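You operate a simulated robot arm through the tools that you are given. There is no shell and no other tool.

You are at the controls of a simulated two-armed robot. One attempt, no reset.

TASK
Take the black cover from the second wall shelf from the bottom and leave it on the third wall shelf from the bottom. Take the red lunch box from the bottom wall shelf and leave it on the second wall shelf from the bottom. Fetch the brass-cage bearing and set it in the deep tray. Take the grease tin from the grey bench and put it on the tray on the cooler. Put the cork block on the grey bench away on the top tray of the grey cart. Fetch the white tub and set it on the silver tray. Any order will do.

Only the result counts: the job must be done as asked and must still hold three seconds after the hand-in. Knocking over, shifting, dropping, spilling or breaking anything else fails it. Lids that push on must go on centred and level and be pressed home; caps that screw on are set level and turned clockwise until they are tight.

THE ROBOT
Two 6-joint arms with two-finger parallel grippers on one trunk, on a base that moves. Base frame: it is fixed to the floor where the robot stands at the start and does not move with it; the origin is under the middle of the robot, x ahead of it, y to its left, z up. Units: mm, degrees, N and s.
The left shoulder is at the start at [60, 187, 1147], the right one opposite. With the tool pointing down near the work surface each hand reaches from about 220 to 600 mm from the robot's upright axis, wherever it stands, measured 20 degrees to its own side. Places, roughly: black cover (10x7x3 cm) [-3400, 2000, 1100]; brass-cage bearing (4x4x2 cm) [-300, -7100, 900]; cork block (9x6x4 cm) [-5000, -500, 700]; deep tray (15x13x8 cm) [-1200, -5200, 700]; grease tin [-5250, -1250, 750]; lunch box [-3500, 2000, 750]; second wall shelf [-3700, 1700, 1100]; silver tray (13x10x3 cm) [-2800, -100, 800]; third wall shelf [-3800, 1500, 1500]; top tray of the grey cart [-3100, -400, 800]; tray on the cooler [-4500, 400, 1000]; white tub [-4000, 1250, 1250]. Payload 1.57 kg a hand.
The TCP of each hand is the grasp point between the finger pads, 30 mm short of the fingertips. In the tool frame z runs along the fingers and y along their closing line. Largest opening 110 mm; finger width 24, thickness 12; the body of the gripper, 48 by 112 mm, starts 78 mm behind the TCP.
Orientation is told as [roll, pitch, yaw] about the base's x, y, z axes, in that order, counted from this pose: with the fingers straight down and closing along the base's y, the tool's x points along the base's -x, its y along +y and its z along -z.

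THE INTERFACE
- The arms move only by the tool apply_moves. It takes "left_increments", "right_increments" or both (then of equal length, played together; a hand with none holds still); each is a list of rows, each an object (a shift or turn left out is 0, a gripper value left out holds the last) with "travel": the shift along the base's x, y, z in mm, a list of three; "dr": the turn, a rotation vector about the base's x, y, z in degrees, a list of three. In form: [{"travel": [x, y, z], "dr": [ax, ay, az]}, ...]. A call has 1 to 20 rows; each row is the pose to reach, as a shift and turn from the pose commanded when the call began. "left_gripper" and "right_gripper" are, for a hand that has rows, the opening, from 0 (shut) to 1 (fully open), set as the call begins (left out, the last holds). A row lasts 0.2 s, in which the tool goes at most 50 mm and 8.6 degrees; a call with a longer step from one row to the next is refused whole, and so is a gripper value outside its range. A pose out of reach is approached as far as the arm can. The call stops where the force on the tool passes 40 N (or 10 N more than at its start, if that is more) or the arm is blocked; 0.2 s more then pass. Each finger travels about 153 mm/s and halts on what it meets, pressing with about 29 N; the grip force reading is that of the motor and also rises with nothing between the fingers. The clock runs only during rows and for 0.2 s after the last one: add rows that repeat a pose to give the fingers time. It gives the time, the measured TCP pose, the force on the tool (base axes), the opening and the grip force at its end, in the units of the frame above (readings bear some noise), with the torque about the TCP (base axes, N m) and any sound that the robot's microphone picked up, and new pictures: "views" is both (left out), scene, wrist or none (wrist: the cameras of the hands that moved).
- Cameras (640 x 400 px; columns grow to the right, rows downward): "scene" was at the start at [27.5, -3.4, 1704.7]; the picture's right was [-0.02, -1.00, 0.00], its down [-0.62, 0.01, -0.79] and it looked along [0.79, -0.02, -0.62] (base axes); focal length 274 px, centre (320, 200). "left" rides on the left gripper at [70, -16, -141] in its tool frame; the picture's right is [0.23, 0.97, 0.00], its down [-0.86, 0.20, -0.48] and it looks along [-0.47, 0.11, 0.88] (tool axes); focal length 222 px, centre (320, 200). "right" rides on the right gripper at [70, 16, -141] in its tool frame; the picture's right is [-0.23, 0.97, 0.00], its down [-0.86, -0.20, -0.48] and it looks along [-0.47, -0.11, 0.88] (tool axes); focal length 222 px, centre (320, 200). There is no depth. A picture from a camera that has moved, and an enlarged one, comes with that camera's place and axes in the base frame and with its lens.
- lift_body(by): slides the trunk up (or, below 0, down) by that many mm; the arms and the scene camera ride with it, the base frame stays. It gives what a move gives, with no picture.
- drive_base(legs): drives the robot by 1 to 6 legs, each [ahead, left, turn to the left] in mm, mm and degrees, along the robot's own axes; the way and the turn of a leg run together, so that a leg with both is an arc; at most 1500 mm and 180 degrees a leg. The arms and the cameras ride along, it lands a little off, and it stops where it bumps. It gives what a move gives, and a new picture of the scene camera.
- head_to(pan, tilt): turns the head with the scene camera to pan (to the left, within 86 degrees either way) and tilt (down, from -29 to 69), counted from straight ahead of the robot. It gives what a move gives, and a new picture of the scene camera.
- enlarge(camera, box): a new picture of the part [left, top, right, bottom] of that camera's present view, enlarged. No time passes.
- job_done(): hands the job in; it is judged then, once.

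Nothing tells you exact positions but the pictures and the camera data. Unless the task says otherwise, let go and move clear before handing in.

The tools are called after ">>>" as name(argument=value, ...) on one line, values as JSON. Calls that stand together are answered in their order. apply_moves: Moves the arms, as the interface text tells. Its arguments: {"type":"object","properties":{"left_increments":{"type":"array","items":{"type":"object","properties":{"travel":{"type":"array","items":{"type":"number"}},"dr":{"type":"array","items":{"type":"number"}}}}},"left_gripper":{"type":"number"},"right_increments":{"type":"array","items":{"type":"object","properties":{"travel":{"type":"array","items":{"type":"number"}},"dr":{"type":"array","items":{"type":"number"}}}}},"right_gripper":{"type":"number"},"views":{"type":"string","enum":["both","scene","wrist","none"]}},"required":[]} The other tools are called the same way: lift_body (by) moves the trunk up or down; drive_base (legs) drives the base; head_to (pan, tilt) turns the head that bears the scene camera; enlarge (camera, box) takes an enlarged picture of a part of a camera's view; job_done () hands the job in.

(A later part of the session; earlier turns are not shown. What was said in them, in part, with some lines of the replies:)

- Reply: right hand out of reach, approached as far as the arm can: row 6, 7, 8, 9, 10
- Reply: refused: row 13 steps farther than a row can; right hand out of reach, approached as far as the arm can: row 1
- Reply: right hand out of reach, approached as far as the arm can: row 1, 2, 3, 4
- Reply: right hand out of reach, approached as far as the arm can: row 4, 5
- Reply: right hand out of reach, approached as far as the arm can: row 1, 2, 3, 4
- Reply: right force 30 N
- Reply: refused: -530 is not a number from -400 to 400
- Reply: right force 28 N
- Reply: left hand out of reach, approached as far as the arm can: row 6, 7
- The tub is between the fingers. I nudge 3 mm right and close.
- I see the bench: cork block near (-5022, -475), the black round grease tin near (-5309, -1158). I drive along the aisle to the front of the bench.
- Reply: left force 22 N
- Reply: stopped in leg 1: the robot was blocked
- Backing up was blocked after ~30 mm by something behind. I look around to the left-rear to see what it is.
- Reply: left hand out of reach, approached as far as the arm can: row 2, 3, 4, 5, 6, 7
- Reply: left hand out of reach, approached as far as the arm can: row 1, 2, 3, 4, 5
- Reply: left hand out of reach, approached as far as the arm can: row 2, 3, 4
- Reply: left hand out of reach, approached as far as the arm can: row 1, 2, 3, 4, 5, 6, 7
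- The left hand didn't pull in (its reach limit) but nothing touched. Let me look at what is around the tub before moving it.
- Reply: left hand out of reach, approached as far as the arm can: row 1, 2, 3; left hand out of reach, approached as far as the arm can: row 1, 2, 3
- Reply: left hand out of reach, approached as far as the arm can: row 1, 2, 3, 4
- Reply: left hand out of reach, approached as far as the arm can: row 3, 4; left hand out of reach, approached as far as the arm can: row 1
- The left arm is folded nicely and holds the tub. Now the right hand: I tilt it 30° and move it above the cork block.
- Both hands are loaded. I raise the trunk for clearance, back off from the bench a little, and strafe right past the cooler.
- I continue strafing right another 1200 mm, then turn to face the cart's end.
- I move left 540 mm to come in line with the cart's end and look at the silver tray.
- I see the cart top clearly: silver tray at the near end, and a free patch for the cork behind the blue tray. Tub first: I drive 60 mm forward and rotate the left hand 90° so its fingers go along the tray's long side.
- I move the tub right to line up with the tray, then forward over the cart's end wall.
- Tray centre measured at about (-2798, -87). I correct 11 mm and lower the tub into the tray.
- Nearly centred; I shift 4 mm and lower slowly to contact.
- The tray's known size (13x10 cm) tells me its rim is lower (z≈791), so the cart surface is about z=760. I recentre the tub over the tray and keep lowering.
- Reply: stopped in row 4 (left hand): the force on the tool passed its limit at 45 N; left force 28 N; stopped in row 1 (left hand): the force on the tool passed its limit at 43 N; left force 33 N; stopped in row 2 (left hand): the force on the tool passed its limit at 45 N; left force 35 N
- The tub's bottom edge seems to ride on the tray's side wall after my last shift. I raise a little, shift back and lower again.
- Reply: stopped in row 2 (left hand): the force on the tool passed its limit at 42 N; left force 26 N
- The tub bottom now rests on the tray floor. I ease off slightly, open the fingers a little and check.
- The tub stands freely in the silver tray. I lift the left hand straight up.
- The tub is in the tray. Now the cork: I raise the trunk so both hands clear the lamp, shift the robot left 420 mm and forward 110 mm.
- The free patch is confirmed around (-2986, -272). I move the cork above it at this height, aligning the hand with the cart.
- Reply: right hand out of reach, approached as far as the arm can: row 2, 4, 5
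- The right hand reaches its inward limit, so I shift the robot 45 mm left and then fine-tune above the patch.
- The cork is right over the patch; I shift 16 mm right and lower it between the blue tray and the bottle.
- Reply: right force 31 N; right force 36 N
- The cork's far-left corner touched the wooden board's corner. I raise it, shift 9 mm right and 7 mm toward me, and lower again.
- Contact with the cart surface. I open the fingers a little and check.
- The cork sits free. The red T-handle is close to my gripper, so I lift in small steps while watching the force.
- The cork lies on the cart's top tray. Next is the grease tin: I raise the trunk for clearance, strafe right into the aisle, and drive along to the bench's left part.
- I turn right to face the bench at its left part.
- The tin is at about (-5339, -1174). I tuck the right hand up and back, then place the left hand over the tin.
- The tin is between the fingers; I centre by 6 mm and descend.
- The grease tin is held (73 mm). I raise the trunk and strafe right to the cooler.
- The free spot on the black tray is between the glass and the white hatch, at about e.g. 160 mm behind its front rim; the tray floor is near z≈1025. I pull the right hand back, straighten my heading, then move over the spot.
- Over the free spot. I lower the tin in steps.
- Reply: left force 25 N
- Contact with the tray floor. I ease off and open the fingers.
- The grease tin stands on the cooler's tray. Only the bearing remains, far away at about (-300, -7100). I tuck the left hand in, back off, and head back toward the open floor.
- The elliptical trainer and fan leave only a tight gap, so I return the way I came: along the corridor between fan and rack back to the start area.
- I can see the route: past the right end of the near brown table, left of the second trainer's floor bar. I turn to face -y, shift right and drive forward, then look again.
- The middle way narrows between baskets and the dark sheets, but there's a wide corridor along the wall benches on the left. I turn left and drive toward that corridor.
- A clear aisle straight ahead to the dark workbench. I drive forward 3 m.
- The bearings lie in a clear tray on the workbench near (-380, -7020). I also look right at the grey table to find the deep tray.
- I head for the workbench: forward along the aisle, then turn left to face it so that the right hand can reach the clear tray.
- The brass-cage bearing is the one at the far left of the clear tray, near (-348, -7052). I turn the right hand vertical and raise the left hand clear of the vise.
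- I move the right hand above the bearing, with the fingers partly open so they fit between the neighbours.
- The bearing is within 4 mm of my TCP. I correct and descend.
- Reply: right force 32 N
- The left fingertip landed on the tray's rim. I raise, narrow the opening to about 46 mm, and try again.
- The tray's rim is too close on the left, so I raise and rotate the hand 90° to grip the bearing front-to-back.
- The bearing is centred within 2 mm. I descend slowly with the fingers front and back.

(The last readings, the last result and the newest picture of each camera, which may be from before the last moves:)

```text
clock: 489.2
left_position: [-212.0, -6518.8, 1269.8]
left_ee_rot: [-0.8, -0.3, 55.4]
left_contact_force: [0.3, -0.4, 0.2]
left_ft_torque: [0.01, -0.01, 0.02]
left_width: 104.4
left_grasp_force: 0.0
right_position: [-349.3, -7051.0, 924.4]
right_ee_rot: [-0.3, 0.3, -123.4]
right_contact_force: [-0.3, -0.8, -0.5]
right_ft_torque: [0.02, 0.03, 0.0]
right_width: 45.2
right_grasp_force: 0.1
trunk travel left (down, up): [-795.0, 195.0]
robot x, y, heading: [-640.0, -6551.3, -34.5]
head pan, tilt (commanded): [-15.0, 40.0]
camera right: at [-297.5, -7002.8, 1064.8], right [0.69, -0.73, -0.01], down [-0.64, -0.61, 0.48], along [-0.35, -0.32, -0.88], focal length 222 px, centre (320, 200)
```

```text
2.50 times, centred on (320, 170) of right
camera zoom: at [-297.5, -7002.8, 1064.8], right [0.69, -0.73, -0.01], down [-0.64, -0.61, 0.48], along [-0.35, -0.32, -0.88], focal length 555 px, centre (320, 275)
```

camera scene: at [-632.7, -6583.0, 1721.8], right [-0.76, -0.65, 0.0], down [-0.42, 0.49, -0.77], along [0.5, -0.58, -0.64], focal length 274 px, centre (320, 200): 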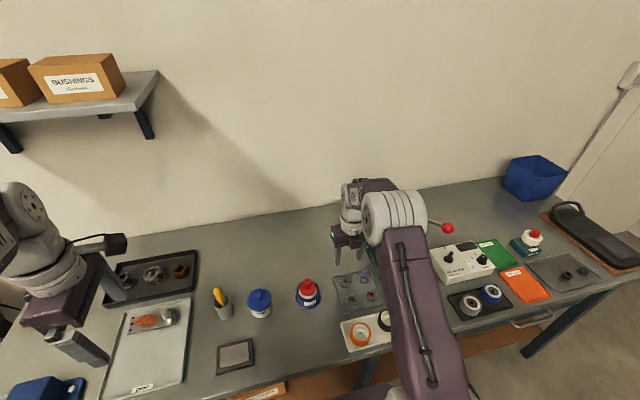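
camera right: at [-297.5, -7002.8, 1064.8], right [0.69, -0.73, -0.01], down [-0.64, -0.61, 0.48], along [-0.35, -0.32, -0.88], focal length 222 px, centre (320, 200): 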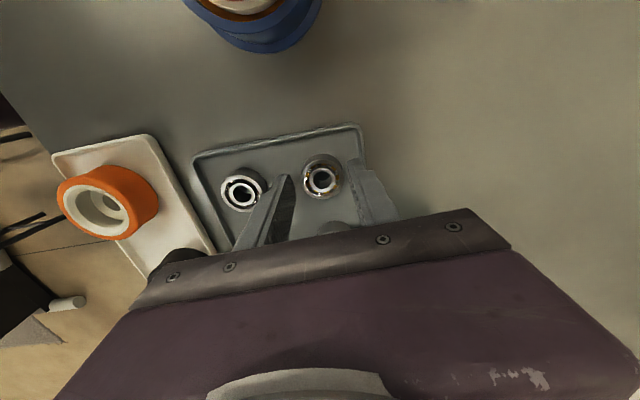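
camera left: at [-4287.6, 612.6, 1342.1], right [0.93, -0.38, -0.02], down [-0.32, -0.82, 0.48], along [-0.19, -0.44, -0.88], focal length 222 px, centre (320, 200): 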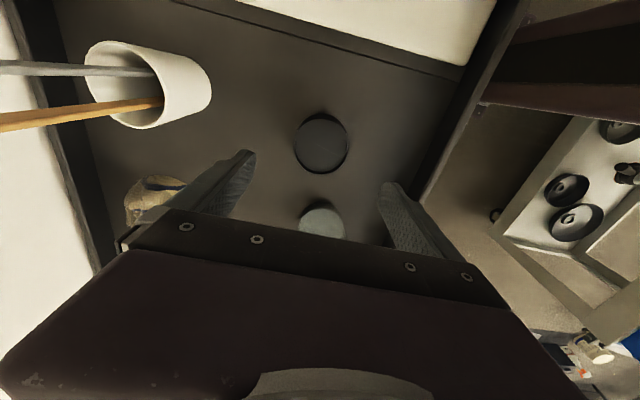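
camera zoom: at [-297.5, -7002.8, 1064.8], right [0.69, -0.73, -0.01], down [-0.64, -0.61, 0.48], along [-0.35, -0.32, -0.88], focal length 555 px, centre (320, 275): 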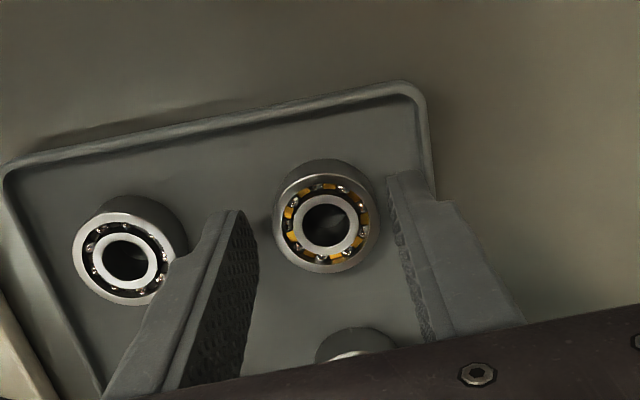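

Now I narrow the opening to 40 mm, centre exactly, and lower a bit further inside the rim.

>>> apply_moves(right_increments=[{"travel": [1.9, -1.4, 3]}, {"travel": [1.9, -1.4, 3]}, {"travel": [1.9, -1.4, -3]}, {"travel": [1.9, -1.4, -7]}, {"travel": [1.9, -1.4, -7]}], right_gripper=0.365, views="wrist")

>>> enlarge(camera="right", box=[210, 90, 430, 250])

```text
clock: 490.4
left_position: [-210.0, -6519.1, 1268.5]
left_ee_rot: [-0.9, -0.4, 55.4]
left_contact_force: [-0.6, -0.9, -0.3]
left_ft_torque: [0.02, -0.01, 0.01]
left_width: 104.6
left_grasp_force: 0.2
right_position: [-347.0, -7053.1, 917.1]
right_ee_rot: [-0.3, 0.3, -123.4]
right_contact_force: [-0.5, 0.3, -0.2]
right_ft_torque: [0.01, 0.0, 0.03]
right_width: 40.3
right_grasp_force: 0.0
trunk travel left (down, up): [-795.0, 195.0]
robot x, y, heading: [-641.0, -6547.9, -34.7]
head pan, tilt (commanded): [-15.0, 40.0]
camera right: at [-295.8, -7004.4, 1058.3], right [0.69, -0.73, -0.01], down [-0.64, -0.61, 0.48], along [-0.35, -0.32, -0.88], focal length 222 px, centre (320, 200)
```

right: 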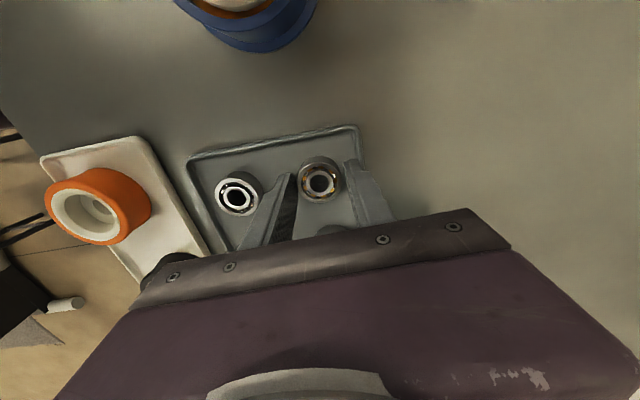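

```text
2.50 times, centred on (320, 170) of right
camera zoom: at [-295.8, -7004.4, 1058.3], right [0.69, -0.73, -0.01], down [-0.64, -0.61, 0.48], along [-0.35, -0.32, -0.88], focal length 555 px, centre (320, 275)
```

zoom: 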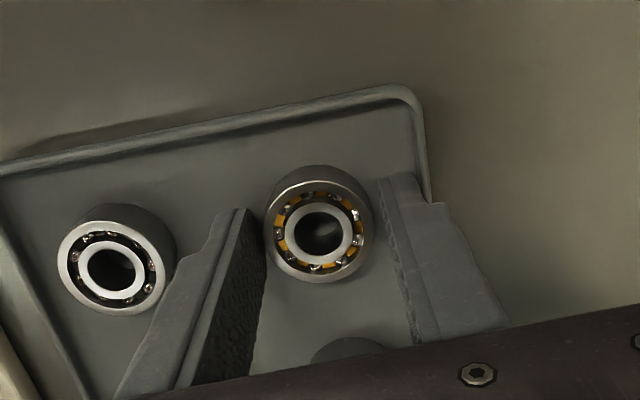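

No contact and the bearing is between the fingers. I close.

>>> apply_moves(right_increments=[{"travel": [0, 0, -1]}, {"travel": [0, 0, -1]}, {"travel": [0, 0, -1]}], right_gripper=0, views="none")

>>> apply_moves(right_increments=[{"travel": [0, 0, 8]}, {"travel": [0, 0, 20]}, {"travel": [0, 0, 40]}, {"travel": [0, 0, 70]}, {"travel": [0, 0, 70]}], views="wrist")

>>> enlarge(camera="right", box=[180, 70, 460, 250])

```text
clock: 491.2
left_position: [-210.7, -6518.2, 1268.9]
left_ee_rot: [-0.9, -0.2, 55.3]
left_contact_force: [0.0, -0.5, 0.0]
left_ft_torque: [0.01, 0.0, 0.0]
left_width: 104.7
left_grasp_force: 0.0
right_position: [-347.8, -7052.5, 916.9]
right_ee_rot: [-0.2, 0.3, -123.5]
right_contact_force: [-0.6, -1.5, 9.2]
right_ft_torque: [-0.05, 0.03, 0.01]
right_width: 33.3
right_grasp_force: 28.8
trunk travel left (down, up): [-795.0, 195.0]
robot x, y, heading: [-637.3, -6553.3, -34.3]
head pan, tilt (commanded): [-15.0, 40.0]
```

```text
clock: 492.4
left_position: [-210.9, -6519.8, 1268.6]
left_ee_rot: [-0.8, -0.3, 55.3]
left_contact_force: [0.1, -0.1, -0.3]
left_ft_torque: [0.01, 0.01, 0.0]
left_width: 105.0
left_grasp_force: 0.0
right_position: [-347.5, -7053.4, 985.8]
right_ee_rot: [-0.5, 0.2, -123.4]
right_contact_force: [-0.8, -0.4, -0.5]
right_ft_torque: [-0.02, -0.01, 0.0]
right_width: 33.5
right_grasp_force: 29.0
trunk travel left (down, up): [-795.0, 195.0]
robot x, y, heading: [-639.8, -6547.9, -34.5]
head pan, tilt (commanded): [-15.0, 40.0]
camera right: at [-295.9, -7004.3, 1126.8], right [0.69, -0.73, -0.01], down [-0.64, -0.61, 0.48], along [-0.35, -0.32, -0.88], focal length 222 px, centre (320, 200)
```

right: 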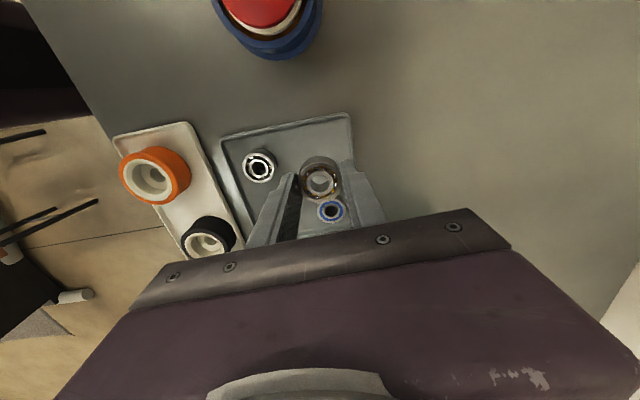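

```text
2.22 times, centred on (320, 160) of right
camera zoom: at [-295.9, -7004.3, 1126.8], right [0.69, -0.73, -0.01], down [-0.64, -0.61, 0.48], along [-0.35, -0.32, -0.88], focal length 494 px, centre (320, 289)
```

zoom: 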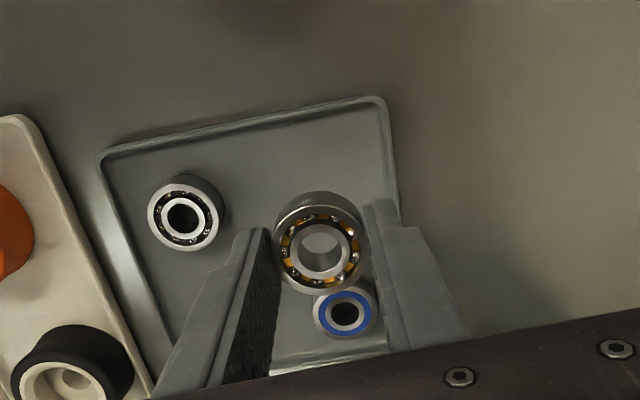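

The brass-cage bearing is in the gripper. I raise the trunk, back off from the bench and turn left to look at the grey table.

>>> lift_body(by=180)

>>> drive_base(legs=[[-170, 0, 0], [0, 0, 60]])

>>> head_to(pan=40, tilt=30)

```text
clock: 494.4
left_position: [-210.9, -6518.7, 1447.9]
left_ee_rot: [-0.8, -0.3, 55.2]
left_contact_force: [0.0, 0.7, -0.6]
left_ft_torque: [0.02, 0.01, -0.02]
left_width: 104.7
left_grasp_force: 0.1
right_position: [-347.9, -7052.9, 1165.3]
right_ee_rot: [-0.3, 0.2, -123.4]
right_contact_force: [-0.2, -0.2, -0.8]
right_ft_torque: [0.04, 0.03, -0.02]
right_width: 33.4
right_grasp_force: 28.5
trunk travel left (down, up): [-975.0, 15.0]
robot x, y, heading: [-636.0, -6547.6, -34.8]
head pan, tilt (commanded): [-15.0, 40.0]
```

```text
clock: 498.5
left_position: [-595.8, -6066.8, 1448.4]
left_ee_rot: [-0.9, -0.2, 115.7]
left_contact_force: [-0.3, 0.0, -0.1]
left_ft_torque: [0.01, -0.02, -0.01]
left_width: 104.5
left_grasp_force: 0.1
right_position: [-198.1, -6450.2, 1165.4]
right_ee_rot: [-0.3, 0.4, -63.1]
right_contact_force: [0.2, -0.3, -0.7]
right_ft_torque: [0.02, 0.02, 0.01]
right_width: 33.3
right_grasp_force: 28.9
trunk travel left (down, up): [-975.0, 15.0]
robot x, y, heading: [-779.9, -6448.6, 26.0]
head pan, tilt (commanded): [-15.0, 40.0]
camera scene: at [-747.8, -6467.0, 1901.7], right [0.19, -0.98, 0.0], down [-0.63, -0.12, -0.77], along [0.75, 0.14, -0.64], focal length 274 px, centre (320, 200)
```

scene: 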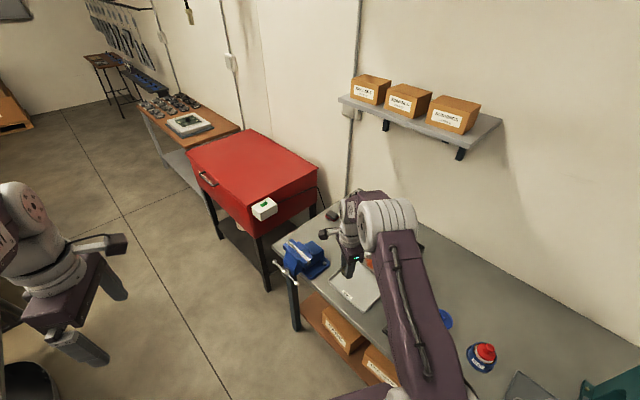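

```text
clock: 499.7
left_position: [-596.0, -6066.3, 1447.4]
left_ee_rot: [-0.8, -0.3, 115.7]
left_contact_force: [0.1, 0.2, -0.5]
left_ft_torque: [0.02, -0.03, 0.03]
left_width: 104.5
left_grasp_force: 0.1
right_position: [-199.9, -6448.9, 1165.3]
right_ee_rot: [-0.3, 0.3, -63.0]
right_contact_force: [-0.1, 0.0, -0.4]
right_ft_torque: [-0.01, -0.01, 0.03]
right_width: 33.6
right_grasp_force: 28.7
trunk travel left (down, up): [-975.0, 15.0]
robot x, y, heading: [-778.1, -6455.4, 25.8]
head pan, tilt (commanded): [40.0, 30.0]
camera scene: at [-794.5, -6400.0, 1917.1], right [0.91, -0.41, 0.0], down [-0.21, -0.46, -0.87], along [0.36, 0.79, -0.5], focal length 274 px, centre (320, 200)
```

scene: 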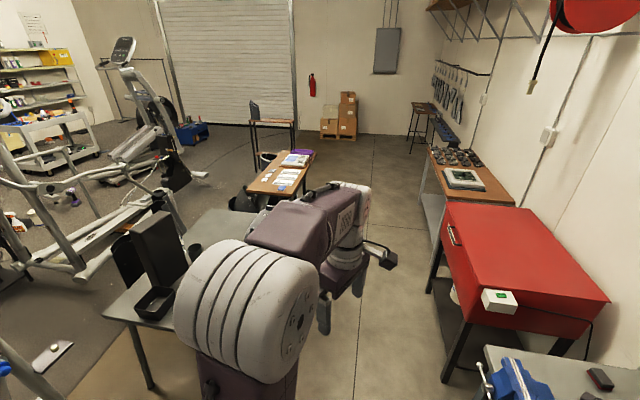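

>>> head_to(pan=75, tilt=35)

>>> enlarge(camera="scene", box=[200, 60, 520, 260])

```text
clock: 500.7
left_position: [-596.0, -6067.2, 1447.9]
left_ee_rot: [-0.7, -0.3, 115.6]
left_contact_force: [-0.5, -0.6, 0.3]
left_ft_torque: [0.02, -0.01, -0.02]
left_width: 104.7
left_grasp_force: 0.0
right_position: [-199.3, -6448.9, 1165.8]
right_ee_rot: [-0.4, 0.3, -63.0]
right_contact_force: [0.7, 1.3, -1.1]
right_ft_torque: [0.0, 0.0, -0.03]
right_width: 33.6
right_grasp_force: 29.4
trunk travel left (down, up): [-975.0, 15.0]
robot x, y, heading: [-780.5, -6455.1, 25.8]
head pan, tilt (commanded): [75.0, 35.0]
camera scene: at [-848.1, -6395.8, 1909.3], right [0.98, 0.19, 0.0], down [0.11, -0.56, -0.82], along [-0.15, 0.8, -0.57], focal length 274 px, centre (320, 200)
```

scene: 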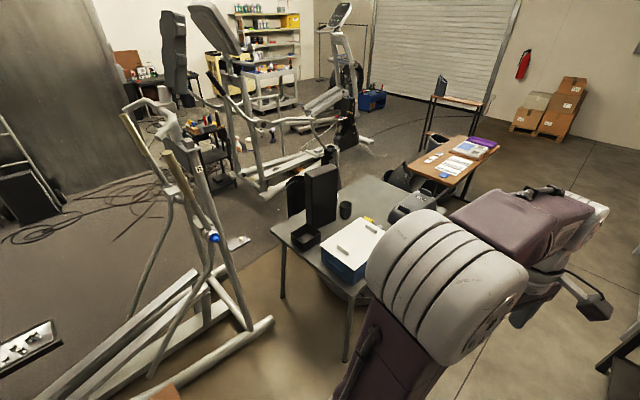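

```text
2.00 times, centred on (360, 160) of scene
camera zoom: at [-848.1, -6395.8, 1909.3], right [0.98, 0.19, 0.0], down [0.11, -0.56, -0.82], along [-0.15, 0.8, -0.57], focal length 549 px, centre (240, 280)
```

zoom: 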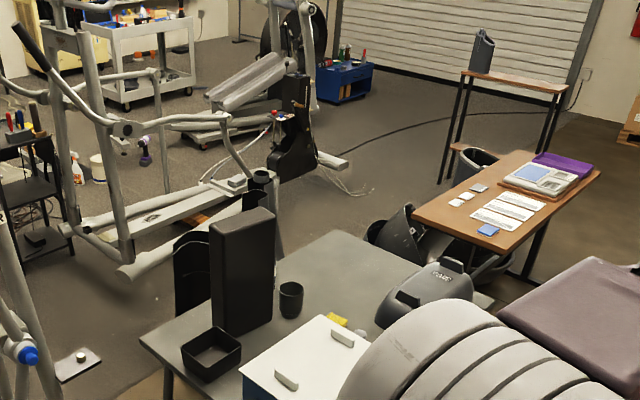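

The deep tray is the black open box at the end corner of the grey table, about (-1172, -5170), with a tall black block just behind it. I'll face the table from the aisle side beyond its end. I turn left and move into place.

>>> drive_base(legs=[[0, 0, 118.8], [0, -503, 0]])

>>> head_to(pan=-25, tilt=40)

>>> enlarge(camera="scene", box=[220, 60, 460, 240])

```text
clock: 508.7
left_position: [-921.0, -6068.1, 1447.9]
left_ee_rot: [-0.8, -0.2, -124.2]
left_contact_force: [0.8, 0.1, 0.2]
left_ft_torque: [0.01, -0.01, -0.01]
left_width: 104.5
left_grasp_force: 0.0
right_position: [-789.5, -5532.6, 1167.1]
right_ee_rot: [-0.3, 0.1, 57.1]
right_contact_force: [0.6, -0.3, -0.3]
right_ft_torque: [0.03, -0.04, -0.01]
right_width: 33.5
right_grasp_force: 28.5
trunk travel left (down, up): [-975.0, 15.0]
robot x, y, heading: [-492.1, -6028.8, 145.9]
head pan, tilt (commanded): [75.0, 35.0]
camera scene: at [-510.5, -6125.4, 1909.1], right [-0.65, 0.76, 0.0], down [0.43, 0.38, -0.82], along [-0.62, -0.54, -0.57], focal length 274 px, centre (320, 200)
```

scene: 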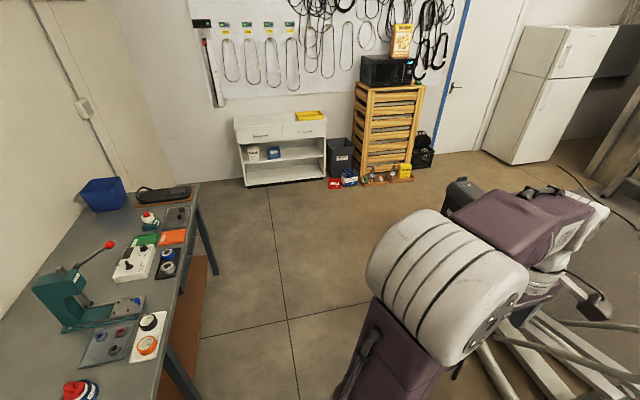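

```text
clock: 510.5
left_position: [-921.2, -6065.7, 1448.6]
left_ee_rot: [-0.9, -0.3, -124.2]
left_contact_force: [0.6, -0.9, -0.3]
left_ft_torque: [-0.01, -0.01, 0.0]
left_width: 104.3
left_grasp_force: 0.0
right_position: [-788.9, -5530.7, 1165.8]
right_ee_rot: [-0.2, 0.2, 57.1]
right_contact_force: [-0.7, -0.7, -1.0]
right_ft_torque: [0.0, 0.02, 0.0]
right_width: 33.3
right_grasp_force: 29.3
trunk travel left (down, up): [-975.0, 15.0]
robot x, y, heading: [-492.0, -6031.2, 146.0]
head pan, tilt (commanded): [-25.0, 40.0]
camera scene: at [-485.8, -5991.9, 1901.7], right [0.86, 0.51, 0.0], down [0.33, -0.55, -0.77], along [-0.39, 0.66, -0.64], focal length 274 px, centre (320, 200)
```

scene: 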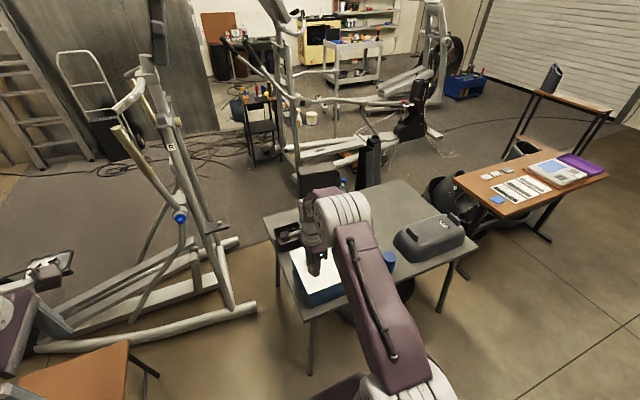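

```text
2.22 times, centred on (340, 150) of scene
camera zoom: at [-485.8, -5991.9, 1901.7], right [0.86, 0.51, 0.0], down [0.33, -0.55, -0.77], along [-0.39, 0.66, -0.64], focal length 610 px, centre (276, 311)
```

zoom: 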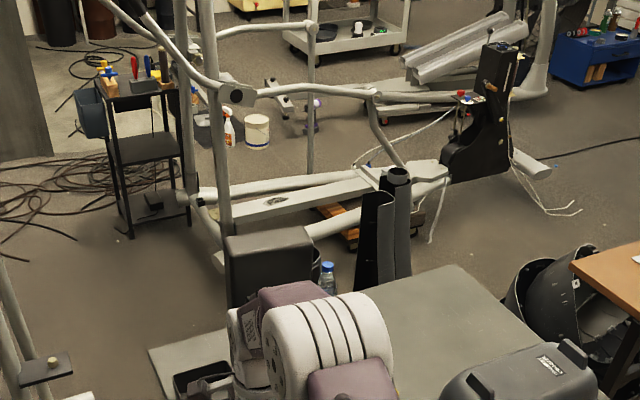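

I shift 70 mm left to clear the table leg and drive forward beside the table's end.

>>> drive_base(legs=[[0, 0, -1.4], [0, 75, 0], [550, 0, 0]])

>>> head_to(pan=-30, tilt=55)

>>> enlarge(camera="right", box=[0, 0, 640, 400])

```text
clock: 514.6
left_position: [-1410.9, -5799.9, 1449.1]
left_ee_rot: [-0.9, -0.3, -125.4]
left_contact_force: [0.5, -1.4, 0.4]
left_ft_torque: [0.0, -0.01, 0.0]
left_width: 104.6
left_grasp_force: 0.1
right_position: [-1267.2, -5267.1, 1166.1]
right_ee_rot: [-0.2, 0.3, 55.9]
right_contact_force: [-0.5, -0.3, -0.7]
right_ft_torque: [0.03, -0.02, -0.05]
right_width: 33.5
right_grasp_force: 28.9
trunk travel left (down, up): [-975.0, 15.0]
robot x, y, heading: [-983.5, -5773.0, 145.0]
head pan, tilt (commanded): [-25.0, 40.0]
camera scene: at [-972.6, -5735.2, 1901.8], right [0.87, 0.5, 0.0], down [0.32, -0.56, -0.77], along [-0.38, 0.67, -0.64], focal length 274 px, centre (320, 200)
```

scene: 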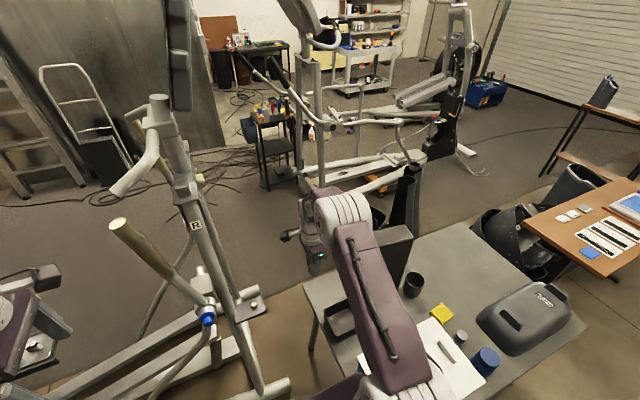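

```text
clock: 515.4
left_position: [-1412.8, -5799.6, 1448.9]
left_ee_rot: [-0.8, -0.3, -125.4]
left_contact_force: [0.9, -0.4, -0.6]
left_ft_torque: [-0.04, -0.01, -0.01]
left_width: 104.8
left_grasp_force: 0.2
right_position: [-1267.5, -5267.4, 1166.1]
right_ee_rot: [-0.3, 0.3, 55.9]
right_contact_force: [0.7, -0.5, -0.3]
right_ft_torque: [-0.01, 0.02, 0.02]
right_width: 33.3
right_grasp_force: 28.5
trunk travel left (down, up): [-975.0, 15.0]
robot x, y, heading: [-985.6, -5772.2, 144.6]
head pan, tilt (commanded): [-30.0, 55.0]
camera scene: at [-963.3, -5742.2, 1881.1], right [0.91, 0.42, 0.0], down [0.34, -0.74, -0.57], along [-0.24, 0.52, -0.82], focal length 274 px, centre (320, 200)
```

scene: 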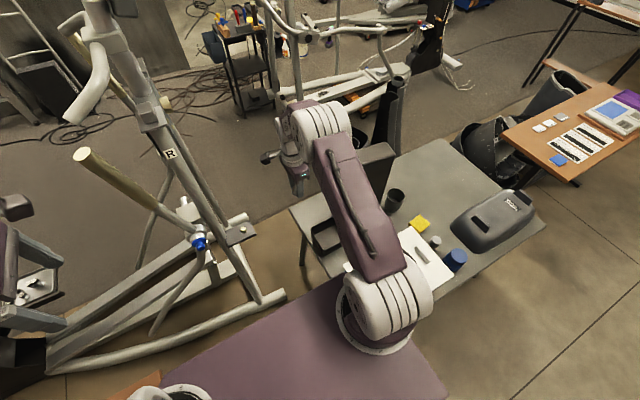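

```text
1.00 times, centred on (320, 200) of right (not enlarged: the box is as wide or as high as the picture)
camera zoom: at [-1321.8, -5314.0, 1306.7], right [-0.68, 0.73, -0.01], down [0.64, 0.6, 0.48], along [0.35, 0.32, -0.88], focal length 222 px, centre (320, 200)
```

zoom: 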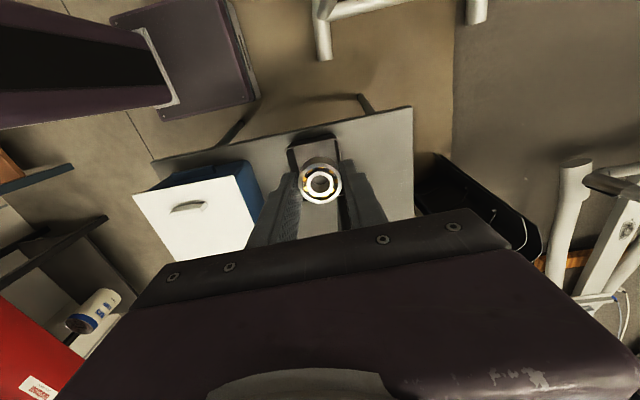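

>>> enlarge(camera="right", box=[240, 100, 440, 240])

>>> enlarge(camera="scene", box=[270, 170, 430, 290])

```text
2.86 times, centred on (340, 170) of right
camera zoom: at [-1321.8, -5314.0, 1306.7], right [-0.68, 0.73, -0.01], down [0.64, 0.6, 0.48], along [0.35, 0.32, -0.88], focal length 635 px, centre (263, 286)
```

zoom: 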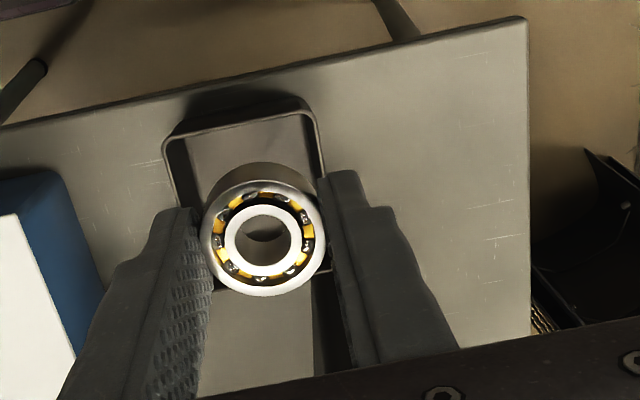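

```text
3.33 times, centred on (350, 230) of scene
camera zoom: at [-963.3, -5742.2, 1881.1], right [0.91, 0.42, 0.0], down [0.34, -0.74, -0.57], along [-0.24, 0.52, -0.82], focal length 915 px, centre (220, 100)
```

zoom: 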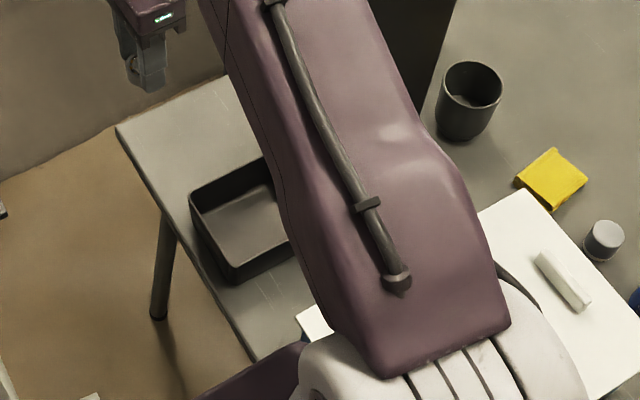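

The deep tray's centre is about (-1162, -5182). I move the right hand above it (slightly away from the tall block), then lower.

>>> apply_moves(right_increments=[{"travel": [23.5, 17.4, 0]}, {"travel": [47, 34.7, 0]}, {"travel": [70.4, 52, 0]}, {"travel": [93.9, 69.4, 0]}, {"travel": [93.9, 69.4, 0]}], views="wrist")

>>> lift_body(by=-250)

>>> apply_moves(right_increments=[{"travel": [0, 0, 0]}], views="both")

```text
clock: 516.6
left_position: [-1411.3, -5798.6, 1449.8]
left_ee_rot: [-0.7, -0.2, -125.5]
left_contact_force: [1.0, -0.1, 1.5]
left_ft_torque: [0.02, 0.02, 0.01]
left_width: 104.4
left_grasp_force: 0.0
right_position: [-1173.3, -5196.9, 1165.0]
right_ee_rot: [-0.3, 0.3, 56.0]
right_contact_force: [0.3, 0.3, 0.0]
right_ft_torque: [0.0, 0.0, 0.02]
right_width: 33.5
right_grasp_force: 29.0
trunk travel left (down, up): [-975.0, 15.0]
robot x, y, heading: [-985.0, -5772.9, 144.7]
head pan, tilt (commanded): [-30.0, 55.0]
camera right: at [-1226.8, -5243.7, 1305.6], right [-0.68, 0.73, -0.01], down [0.64, 0.6, 0.48], along [0.35, 0.32, -0.88], focal length 222 px, centre (320, 200)
```

right: 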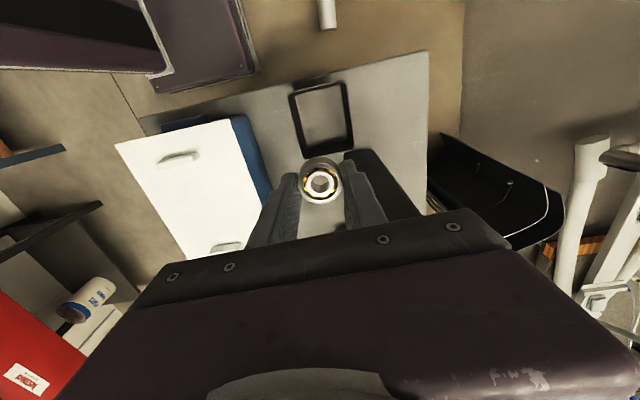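

```text
clock: 519.2
left_position: [-1410.8, -5797.8, 1199.9]
left_ee_rot: [-0.8, -0.3, -125.4]
left_contact_force: [-0.8, -0.2, -0.5]
left_ft_torque: [0.0, 0.03, 0.02]
left_width: 104.3
left_grasp_force: 0.0
right_position: [-1174.3, -5197.0, 913.7]
right_ee_rot: [-0.3, 0.4, 55.9]
right_contact_force: [0.4, 0.1, -0.9]
right_ft_torque: [0.01, -0.02, -0.01]
right_width: 33.1
right_grasp_force: 29.4
trunk travel left (down, up): [-725.0, 265.0]
robot x, y, heading: [-985.2, -5772.0, 144.6]
head pan, tilt (commanded): [-30.0, 55.0]
```

```text
clock: 519.6
left_position: [-1412.8, -5799.4, 1198.2]
left_ee_rot: [-0.8, -0.3, -125.4]
left_contact_force: [0.4, 0.3, -1.0]
left_ft_torque: [0.01, -0.01, 0.0]
left_width: 104.8
left_grasp_force: 0.0
right_position: [-1174.3, -5196.7, 915.2]
right_ee_rot: [-0.3, 0.2, 55.8]
right_contact_force: [-0.1, -0.1, -0.8]
right_ft_torque: [0.03, 0.0, 0.01]
right_width: 33.5
right_grasp_force: 29.5
trunk travel left (down, up): [-725.0, 265.0]
robot x, y, heading: [-983.1, -5768.0, 144.6]
head pan, tilt (commanded): [-30.0, 55.0]
camera scene: at [-963.5, -5742.0, 1631.1], right [0.91, 0.42, 0.0], down [0.34, -0.74, -0.57], along [-0.24, 0.52, -0.82], focal length 274 px, centre (320, 200)
camera right: at [-1227.5, -5243.9, 1055.6], right [-0.68, 0.73, -0.01], down [0.64, 0.6, 0.48], along [0.35, 0.32, -0.88], focal length 222 px, centre (320, 200)
```

scene: 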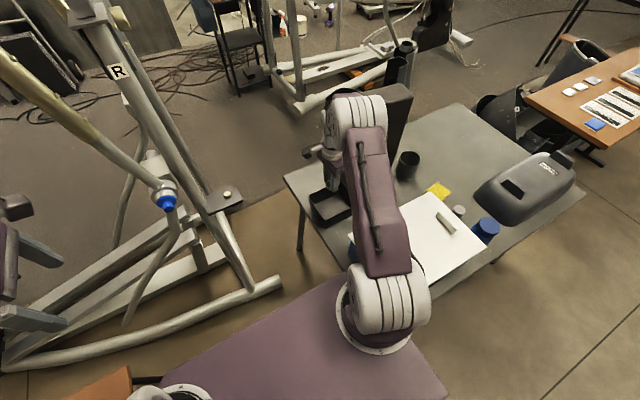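
right: 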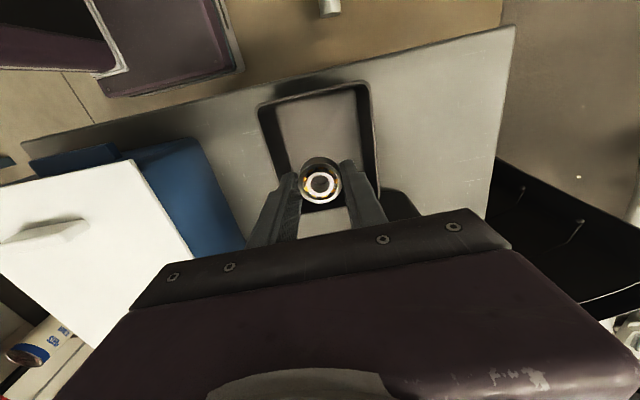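

The bearing is over the tray. I lower it into the tray step by step.

>>> apply_moves(right_increments=[{"travel": [2, 3, -30]}, {"travel": [2, 3, -65]}, {"travel": [2, 3, -100]}, {"travel": [2, 3, -130]}, {"travel": [2, 3, -145]}, {"travel": [2, 3, -145]}], views="wrist")

>>> apply_moves(right_increments=[{"travel": [0, 0, -4]}, {"travel": [0, 0, -9]}, {"travel": [0, 0, -12]}, {"travel": [0, 0, -12]}], views="none")

```text
clock: 521.0
left_position: [-1412.0, -5798.7, 1199.1]
left_ee_rot: [-0.9, -0.3, -125.5]
left_contact_force: [0.6, 0.8, 0.7]
left_ft_torque: [-0.01, -0.01, 0.03]
left_width: 104.4
left_grasp_force: 0.0
right_position: [-1173.5, -5194.8, 767.6]
right_ee_rot: [-0.2, 0.3, 55.8]
right_contact_force: [0.2, 0.2, -0.3]
right_ft_torque: [0.01, 0.0, 0.01]
right_width: 33.1
right_grasp_force: 28.6
trunk travel left (down, up): [-725.0, 265.0]
robot x, y, heading: [-983.0, -5773.3, 144.6]
head pan, tilt (commanded): [-30.0, 55.0]
camera right: at [-1225.6, -5241.6, 909.1], right [-0.68, 0.73, -0.01], down [0.64, 0.6, 0.48], along [0.35, 0.32, -0.88], focal length 222 px, centre (320, 200)
```

right: 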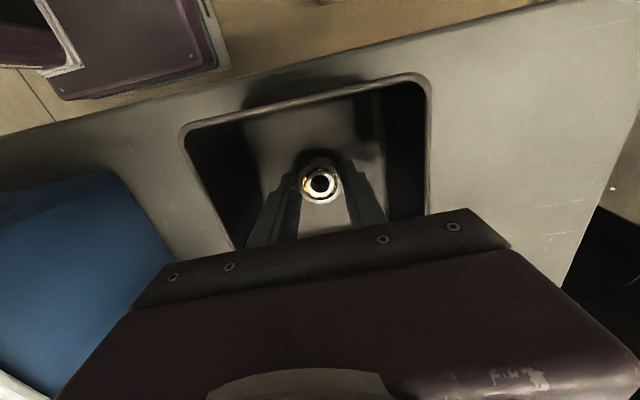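

```text
clock: 522.0
left_position: [-1410.5, -5799.0, 1198.1]
left_ee_rot: [-0.8, -0.3, -125.3]
left_contact_force: [0.4, 0.1, -0.1]
left_ft_torque: [-0.02, 0.0, 0.03]
left_width: 104.4
left_grasp_force: 0.0
right_position: [-1173.2, -5194.5, 757.4]
right_ee_rot: [-0.4, 0.3, 55.9]
right_contact_force: [0.5, 0.5, -0.6]
right_ft_torque: [-0.01, 0.02, -0.01]
right_width: 33.4
right_grasp_force: 28.5
trunk travel left (down, up): [-725.0, 265.0]
robot x, y, heading: [-982.3, -5772.8, 144.6]
head pan, tilt (commanded): [-30.0, 55.0]
```

>>> apply_moves(right_increments=[{"travel": [0, 0, -3]}, {"travel": [0, 0, -6]}, {"travel": [0, 0, -6]}], views="none")

>>> apply_moves(right_increments=[{"travel": [0, 0, -3]}, {"travel": [0, 0, -6]}, {"travel": [0, 0, -6]}], views="none")

>>> apply_moves(right_increments=[{"travel": [0, 0, -3]}, {"travel": [0, 0, -5]}, {"travel": [0, 0, -5]}], views="wrist")

```text
clock: 522.8
left_position: [-1410.3, -5803.8, 1199.3]
left_ee_rot: [-0.9, -0.2, -125.4]
left_contact_force: [0.4, 0.3, 0.0]
left_ft_torque: [0.01, -0.01, 0.01]
left_width: 104.6
left_grasp_force: 0.1
right_position: [-1171.9, -5193.8, 754.4]
right_ee_rot: [0.0, 0.2, 55.8]
right_contact_force: [-2.7, 1.2, 24.8]
right_ft_torque: [0.0, 0.11, -0.05]
right_width: 33.7
right_grasp_force: 28.9
trunk travel left (down, up): [-725.0, 265.0]
robot x, y, heading: [-979.6, -5774.2, 144.9]
head pan, tilt (commanded): [-30.0, 55.0]
```

```text
clock: 523.2
left_position: [-1409.6, -5803.7, 1199.3]
left_ee_rot: [-1.0, -0.1, -125.5]
left_contact_force: [0.4, 0.5, 0.2]
left_ft_torque: [-0.04, 0.0, 0.0]
left_width: 104.4
left_grasp_force: 0.1
right_position: [-1173.0, -5195.6, 754.1]
right_ee_rot: [0.2, 0.1, 55.8]
right_contact_force: [3.1, -9.0, 26.4]
right_ft_torque: [-0.43, -0.31, -0.04]
right_width: 33.6
right_grasp_force: 28.9
trunk travel left (down, up): [-725.0, 265.0]
robot x, y, heading: [-979.2, -5775.1, 144.4]
head pan, tilt (commanded): [-30.0, 55.0]
stopped in row 2 (right hand): the force on the tool passed its limit at 43 N (the readings are from after the stop); the commanded pose is now the measured one
```

```text
clock: 523.7
left_position: [-1410.2, -5803.5, 1198.7]
left_ee_rot: [-1.0, -0.1, -125.4]
left_contact_force: [-0.2, 0.6, 0.0]
left_ft_torque: [-0.03, -0.01, -0.03]
left_width: 104.3
left_grasp_force: 0.1
right_position: [-1173.8, -5191.0, 754.1]
right_ee_rot: [0.3, -0.1, 55.9]
right_contact_force: [4.5, -9.7, 35.4]
right_ft_torque: [-0.7, -0.54, -0.05]
right_width: 33.3
right_grasp_force: 28.9
trunk travel left (down, up): [-725.0, 265.0]
robot x, y, heading: [-985.0, -5772.7, 144.8]
head pan, tilt (commanded): [-30.0, 55.0]
stopped in row 2 (right hand): the force on the tool passed its limit at 42 N (the readings are from after the stop); the commanded pose is now the measured one
camera right: at [-1226.0, -5240.9, 894.7], right [-0.68, 0.73, 0.01], down [0.65, 0.59, 0.48], along [0.35, 0.33, -0.88], focal length 222 px, centre (320, 200)
```

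right: 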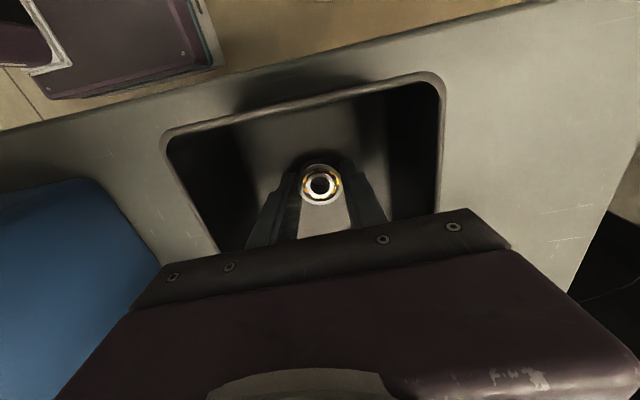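

The bearing rests on the tray floor. I ease off, open the fingers and lift out.

>>> apply_moves(right_increments=[{"travel": [0, 0, 2]}, {"travel": [0, 0, 4]}, {"travel": [0, 0, 4]}], views="none")

>>> apply_moves(right_increments=[{"travel": [0, 0, 0]}, {"travel": [0, 0, 0]}, {"travel": [0, 0, 0]}], right_gripper=0.6, views="wrist")

>>> apply_moves(right_increments=[{"travel": [0, 0, 15]}, {"travel": [0, 0, 40]}, {"travel": [0, 0, 75]}, {"travel": [0, 0, 115]}, {"travel": [0, 0, 160]}, {"travel": [0, 0, 200]}, {"travel": [0, 0, 200]}], views="both")

>>> enlarge(camera="right", box=[220, 60, 420, 200])

```text
clock: 524.5
left_position: [-1411.2, -5802.0, 1199.1]
left_ee_rot: [-0.8, -0.2, -125.4]
left_contact_force: [-0.4, 0.1, -0.4]
left_ft_torque: [0.06, -0.01, 0.03]
left_width: 104.7
left_grasp_force: 0.1
right_position: [-1174.0, -5191.4, 754.7]
right_ee_rot: [0.1, 0.0, 55.8]
right_contact_force: [0.7, -4.7, 11.6]
right_ft_torque: [-0.27, -0.15, -0.1]
right_width: 33.3
right_grasp_force: 28.9
trunk travel left (down, up): [-725.0, 265.0]
robot x, y, heading: [-986.2, -5776.1, 144.8]
head pan, tilt (commanded): [-30.0, 55.0]
```

```text
clock: 525.3
left_position: [-1411.2, -5800.3, 1199.1]
left_ee_rot: [-0.9, -0.2, -125.4]
left_contact_force: [-0.2, -0.6, 0.0]
left_ft_torque: [0.01, 0.01, 0.01]
left_width: 104.6
left_grasp_force: 0.0
right_position: [-1174.4, -5189.9, 754.3]
right_ee_rot: [0.4, -0.2, 56.0]
right_contact_force: [-3.8, 3.4, 11.6]
right_ft_torque: [-0.06, -0.15, 0.04]
right_width: 59.9
right_grasp_force: 0.0
trunk travel left (down, up): [-725.0, 265.0]
robot x, y, heading: [-986.4, -5765.9, 144.8]
head pan, tilt (commanded): [-30.0, 55.0]
camera right: at [-1226.9, -5238.8, 894.9], right [-0.68, 0.73, 0.0], down [0.65, 0.59, 0.48], along [0.35, 0.33, -0.88], focal length 222 px, centre (320, 200)
```

right: 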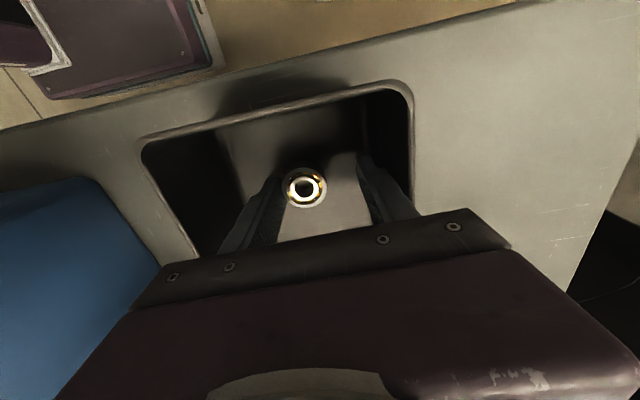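

```text
clock: 526.9
left_position: [-1410.5, -5799.6, 1198.8]
left_ee_rot: [-0.8, -0.3, -125.3]
left_contact_force: [0.2, -0.4, 0.3]
left_ft_torque: [-0.02, 0.01, 0.0]
left_width: 104.3
left_grasp_force: 0.1
right_position: [-1174.8, -5188.8, 952.9]
right_ee_rot: [0.1, 0.0, 56.0]
right_contact_force: [0.9, 0.0, -0.1]
right_ft_torque: [-0.02, -0.01, -0.02]
right_width: 66.2
right_grasp_force: 0.1
trunk travel left (down, up): [-725.0, 265.0]
robot x, y, heading: [-979.2, -5769.9, 144.7]
head pan, tilt (commanded): [-30.0, 55.0]
camera scene: at [-963.6, -5741.7, 1631.0], right [0.91, 0.42, 0.0], down [0.34, -0.74, -0.57], along [-0.24, 0.52, -0.82], focal length 274 px, centre (320, 200)
camera right: at [-1227.9, -5237.1, 1095.0], right [-0.68, 0.73, 0.0], down [0.65, 0.6, 0.48], along [0.35, 0.33, -0.88], focal length 222 px, centre (320, 200)
```

scene: 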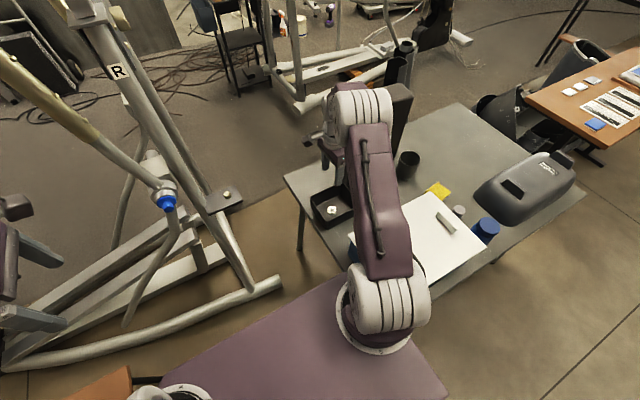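
right: 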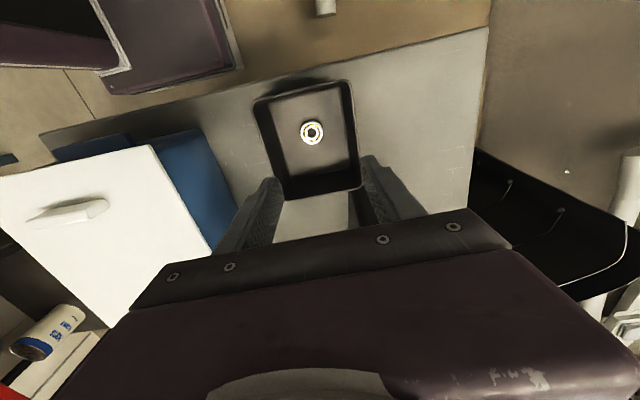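

```text
2.86 times, centred on (320, 130) of right
camera zoom: at [-1227.9, -5237.1, 1095.0], right [-0.68, 0.73, 0.0], down [0.65, 0.6, 0.48], along [0.35, 0.33, -0.88], focal length 635 px, centre (320, 400)
```

zoom: 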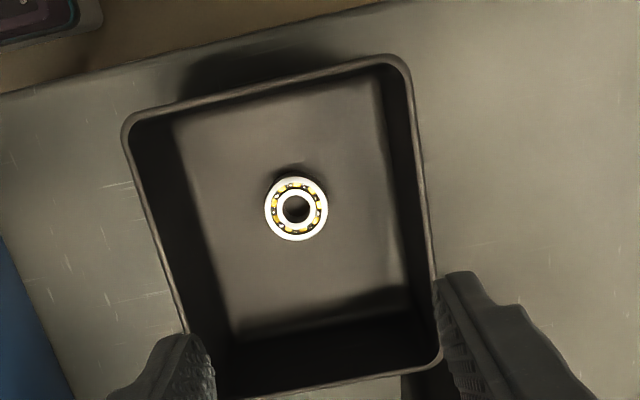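

The bearing lies in the deep tray, and all hands are empty. I raise up and back away from the table before handing in.

>>> lift_body(by=200)

>>> drive_base(legs=[[-400, 0, 0]])

>>> head_to(pan=-30, tilt=35)

>>> enlarge(camera="scene", box=[260, 20, 480, 240])

```text
clock: 529.1
left_position: [-1411.0, -5800.1, 1397.2]
left_ee_rot: [-0.8, -0.3, -125.4]
left_contact_force: [-0.2, -0.3, 0.3]
left_ft_torque: [-0.02, -0.01, -0.01]
left_width: 104.6
left_grasp_force: 0.0
right_position: [-1175.7, -5189.3, 1153.3]
right_ee_rot: [0.1, 0.0, 55.9]
right_contact_force: [-0.6, -0.7, -0.7]
right_ft_torque: [0.03, 0.0, 0.01]
right_width: 65.9
right_grasp_force: 0.0
trunk travel left (down, up): [-925.0, 65.0]
robot x, y, heading: [-983.7, -5770.5, 144.9]
head pan, tilt (commanded): [-30.0, 55.0]
```

```text
clock: 531.5
left_position: [-1089.0, -6026.9, 1397.7]
left_ee_rot: [-0.7, -0.3, -125.4]
left_contact_force: [-0.2, -0.8, -0.6]
left_ft_torque: [0.01, -0.01, 0.01]
left_width: 104.8
left_grasp_force: 0.1
right_position: [-851.0, -5418.9, 1152.4]
right_ee_rot: [0.0, 0.0, 55.8]
right_contact_force: [-0.6, 0.0, -0.6]
right_ft_torque: [0.05, 0.0, 0.0]
right_width: 65.7
right_grasp_force: 0.1
trunk travel left (down, up): [-925.0, 65.0]
robot x, y, heading: [-660.4, -6001.9, 144.6]
head pan, tilt (commanded): [-30.0, 55.0]
camera scene: at [-641.2, -5970.7, 1831.0], right [0.91, 0.42, 0.0], down [0.34, -0.75, -0.57], along [-0.24, 0.52, -0.82], focal length 274 px, centre (320, 200)
```

scene: 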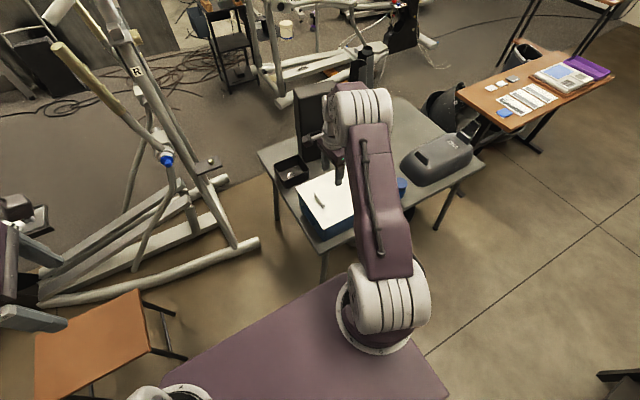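

```text
clock: 532.4
left_position: [-1085.7, -6031.2, 1398.5]
left_ee_rot: [-0.8, -0.3, -125.5]
left_contact_force: [0.0, -0.2, 0.1]
left_ft_torque: [0.03, 0.0, -0.02]
left_width: 104.7
left_grasp_force: 0.1
right_position: [-848.0, -5418.9, 1155.1]
right_ee_rot: [0.2, 0.1, 55.8]
right_contact_force: [-0.2, -0.1, -0.5]
right_ft_torque: [0.0, 0.02, -0.01]
right_width: 65.8
right_grasp_force: 0.1
trunk travel left (down, up): [-925.0, 65.0]
robot x, y, heading: [-655.0, -6004.2, 144.6]
head pan, tilt (commanded): [-30.0, 35.0]
camera scene: at [-644.1, -5958.9, 1859.2], right [0.91, 0.42, 0.0], down [0.24, -0.52, -0.82], along [-0.34, 0.74, -0.57], focal length 274 px, centre (320, 200)
```

scene: 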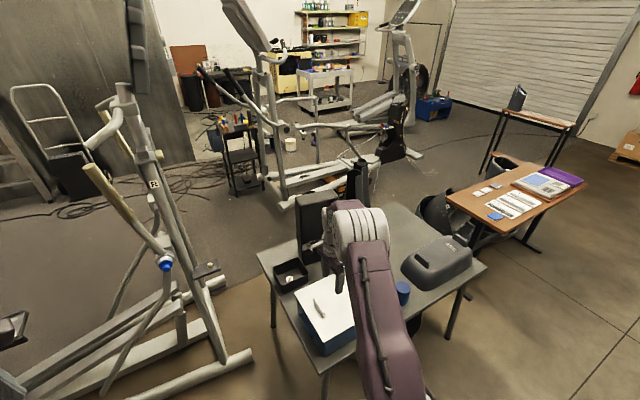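

```text
1.82 times, centred on (370, 130) of scene
camera zoom: at [-644.1, -5958.9, 1859.2], right [0.91, 0.42, 0.0], down [0.24, -0.52, -0.82], along [-0.34, 0.74, -0.57], focal length 499 px, centre (229, 327)
```

zoom: 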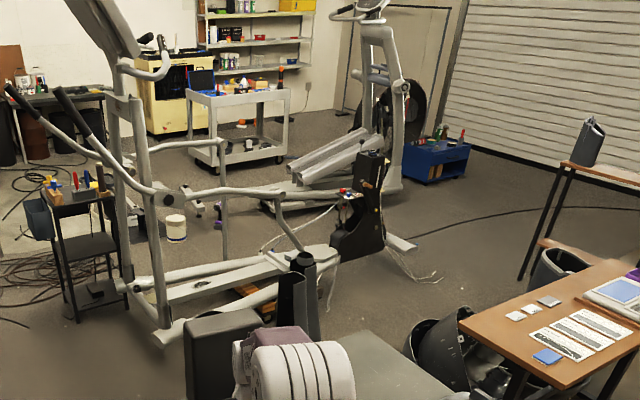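

A last check of the far placements through the zoom.

>>> enlarge(camera="scene", box=[270, 0, 380, 110])

>>> enlarge(camera="scene", box=[295, 0, 375, 50])

```text
3.64 times, centred on (325, 55) of scene
camera zoom: at [-644.1, -5958.9, 1859.2], right [0.91, 0.42, 0.0], down [0.24, -0.52, -0.82], along [-0.34, 0.74, -0.57], focal length 998 px, centre (302, 727)
```

zoom: 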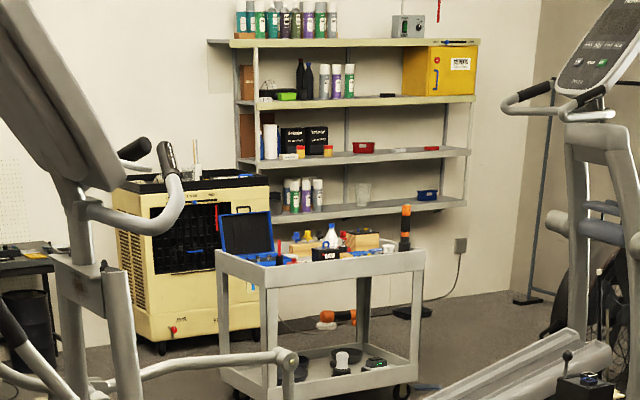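

```text
8.00 times, centred on (335, 25) of scene
camera zoom: at [-644.1, -5958.9, 1859.2], right [0.91, 0.42, 0.0], down [0.24, -0.52, -0.82], along [-0.34, 0.74, -0.57], focal length 2196 px, centre (200, 1600)
```

zoom: 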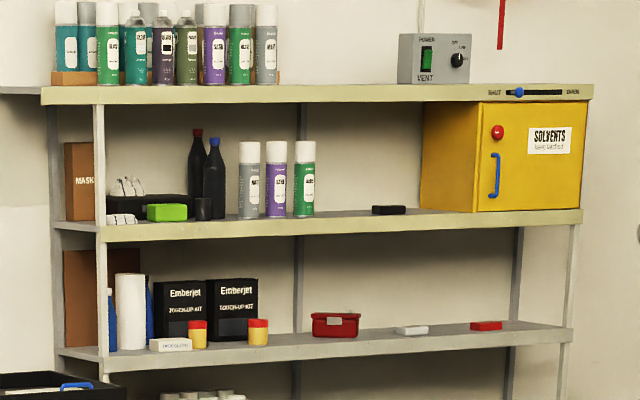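

The black cover is on the third shelf and the red lunch box is on the second. The tub and cork are on the cart, the grease tin is on the cooler's tray, and the bearing is in the deep tray. Both hands are empty and clear, so I hand the job in.

>>> job_done()

```text
The job is handed in.
```

I handed the job in with all six items placed and both hands empty and clear. The result has not been reported back to me yet.

| Item | Where it is now |
|---|---|
| Black cover | Third wall shelf, in the gap between the spray cans and the yellow cabinet |
| Red lunch box | Second wall shelf, standing at about 45° to the shelf |
| Brass-cage bearing | Deep tray on the grey table |
| Grease tin | Black rimmed tray on top of the cooler |
| Cork block | Top tray of the grey cart, between the blue tray and the white bottle |
| White tub | Silver tray on the cart |

At the end I saw the cover and lunch box on their shelves through a distant zoom, and the bearing in its tray close up. I last saw the grease tin, cork and tub in their places when I released them.

A few contacts along the way could matter for the "nothing else shifted" rule:

- **Silver tray:** it shifted by a few millimetres while I set the tub in it.
- **Exercise machine:** the base stopped against a pedal while I was backing up near the bench. I didn't see anything move.
- **Pressing on other things:** the cork briefly pressed down on the wooden board on the cart, and a fingertip pressed on the rim of the bearing tray.
- **Cooler tray:** I took "the tray on the cooler" to be the black rimmed top, because its centre fits the given coordinates far better than the white hatch with the blue handle.
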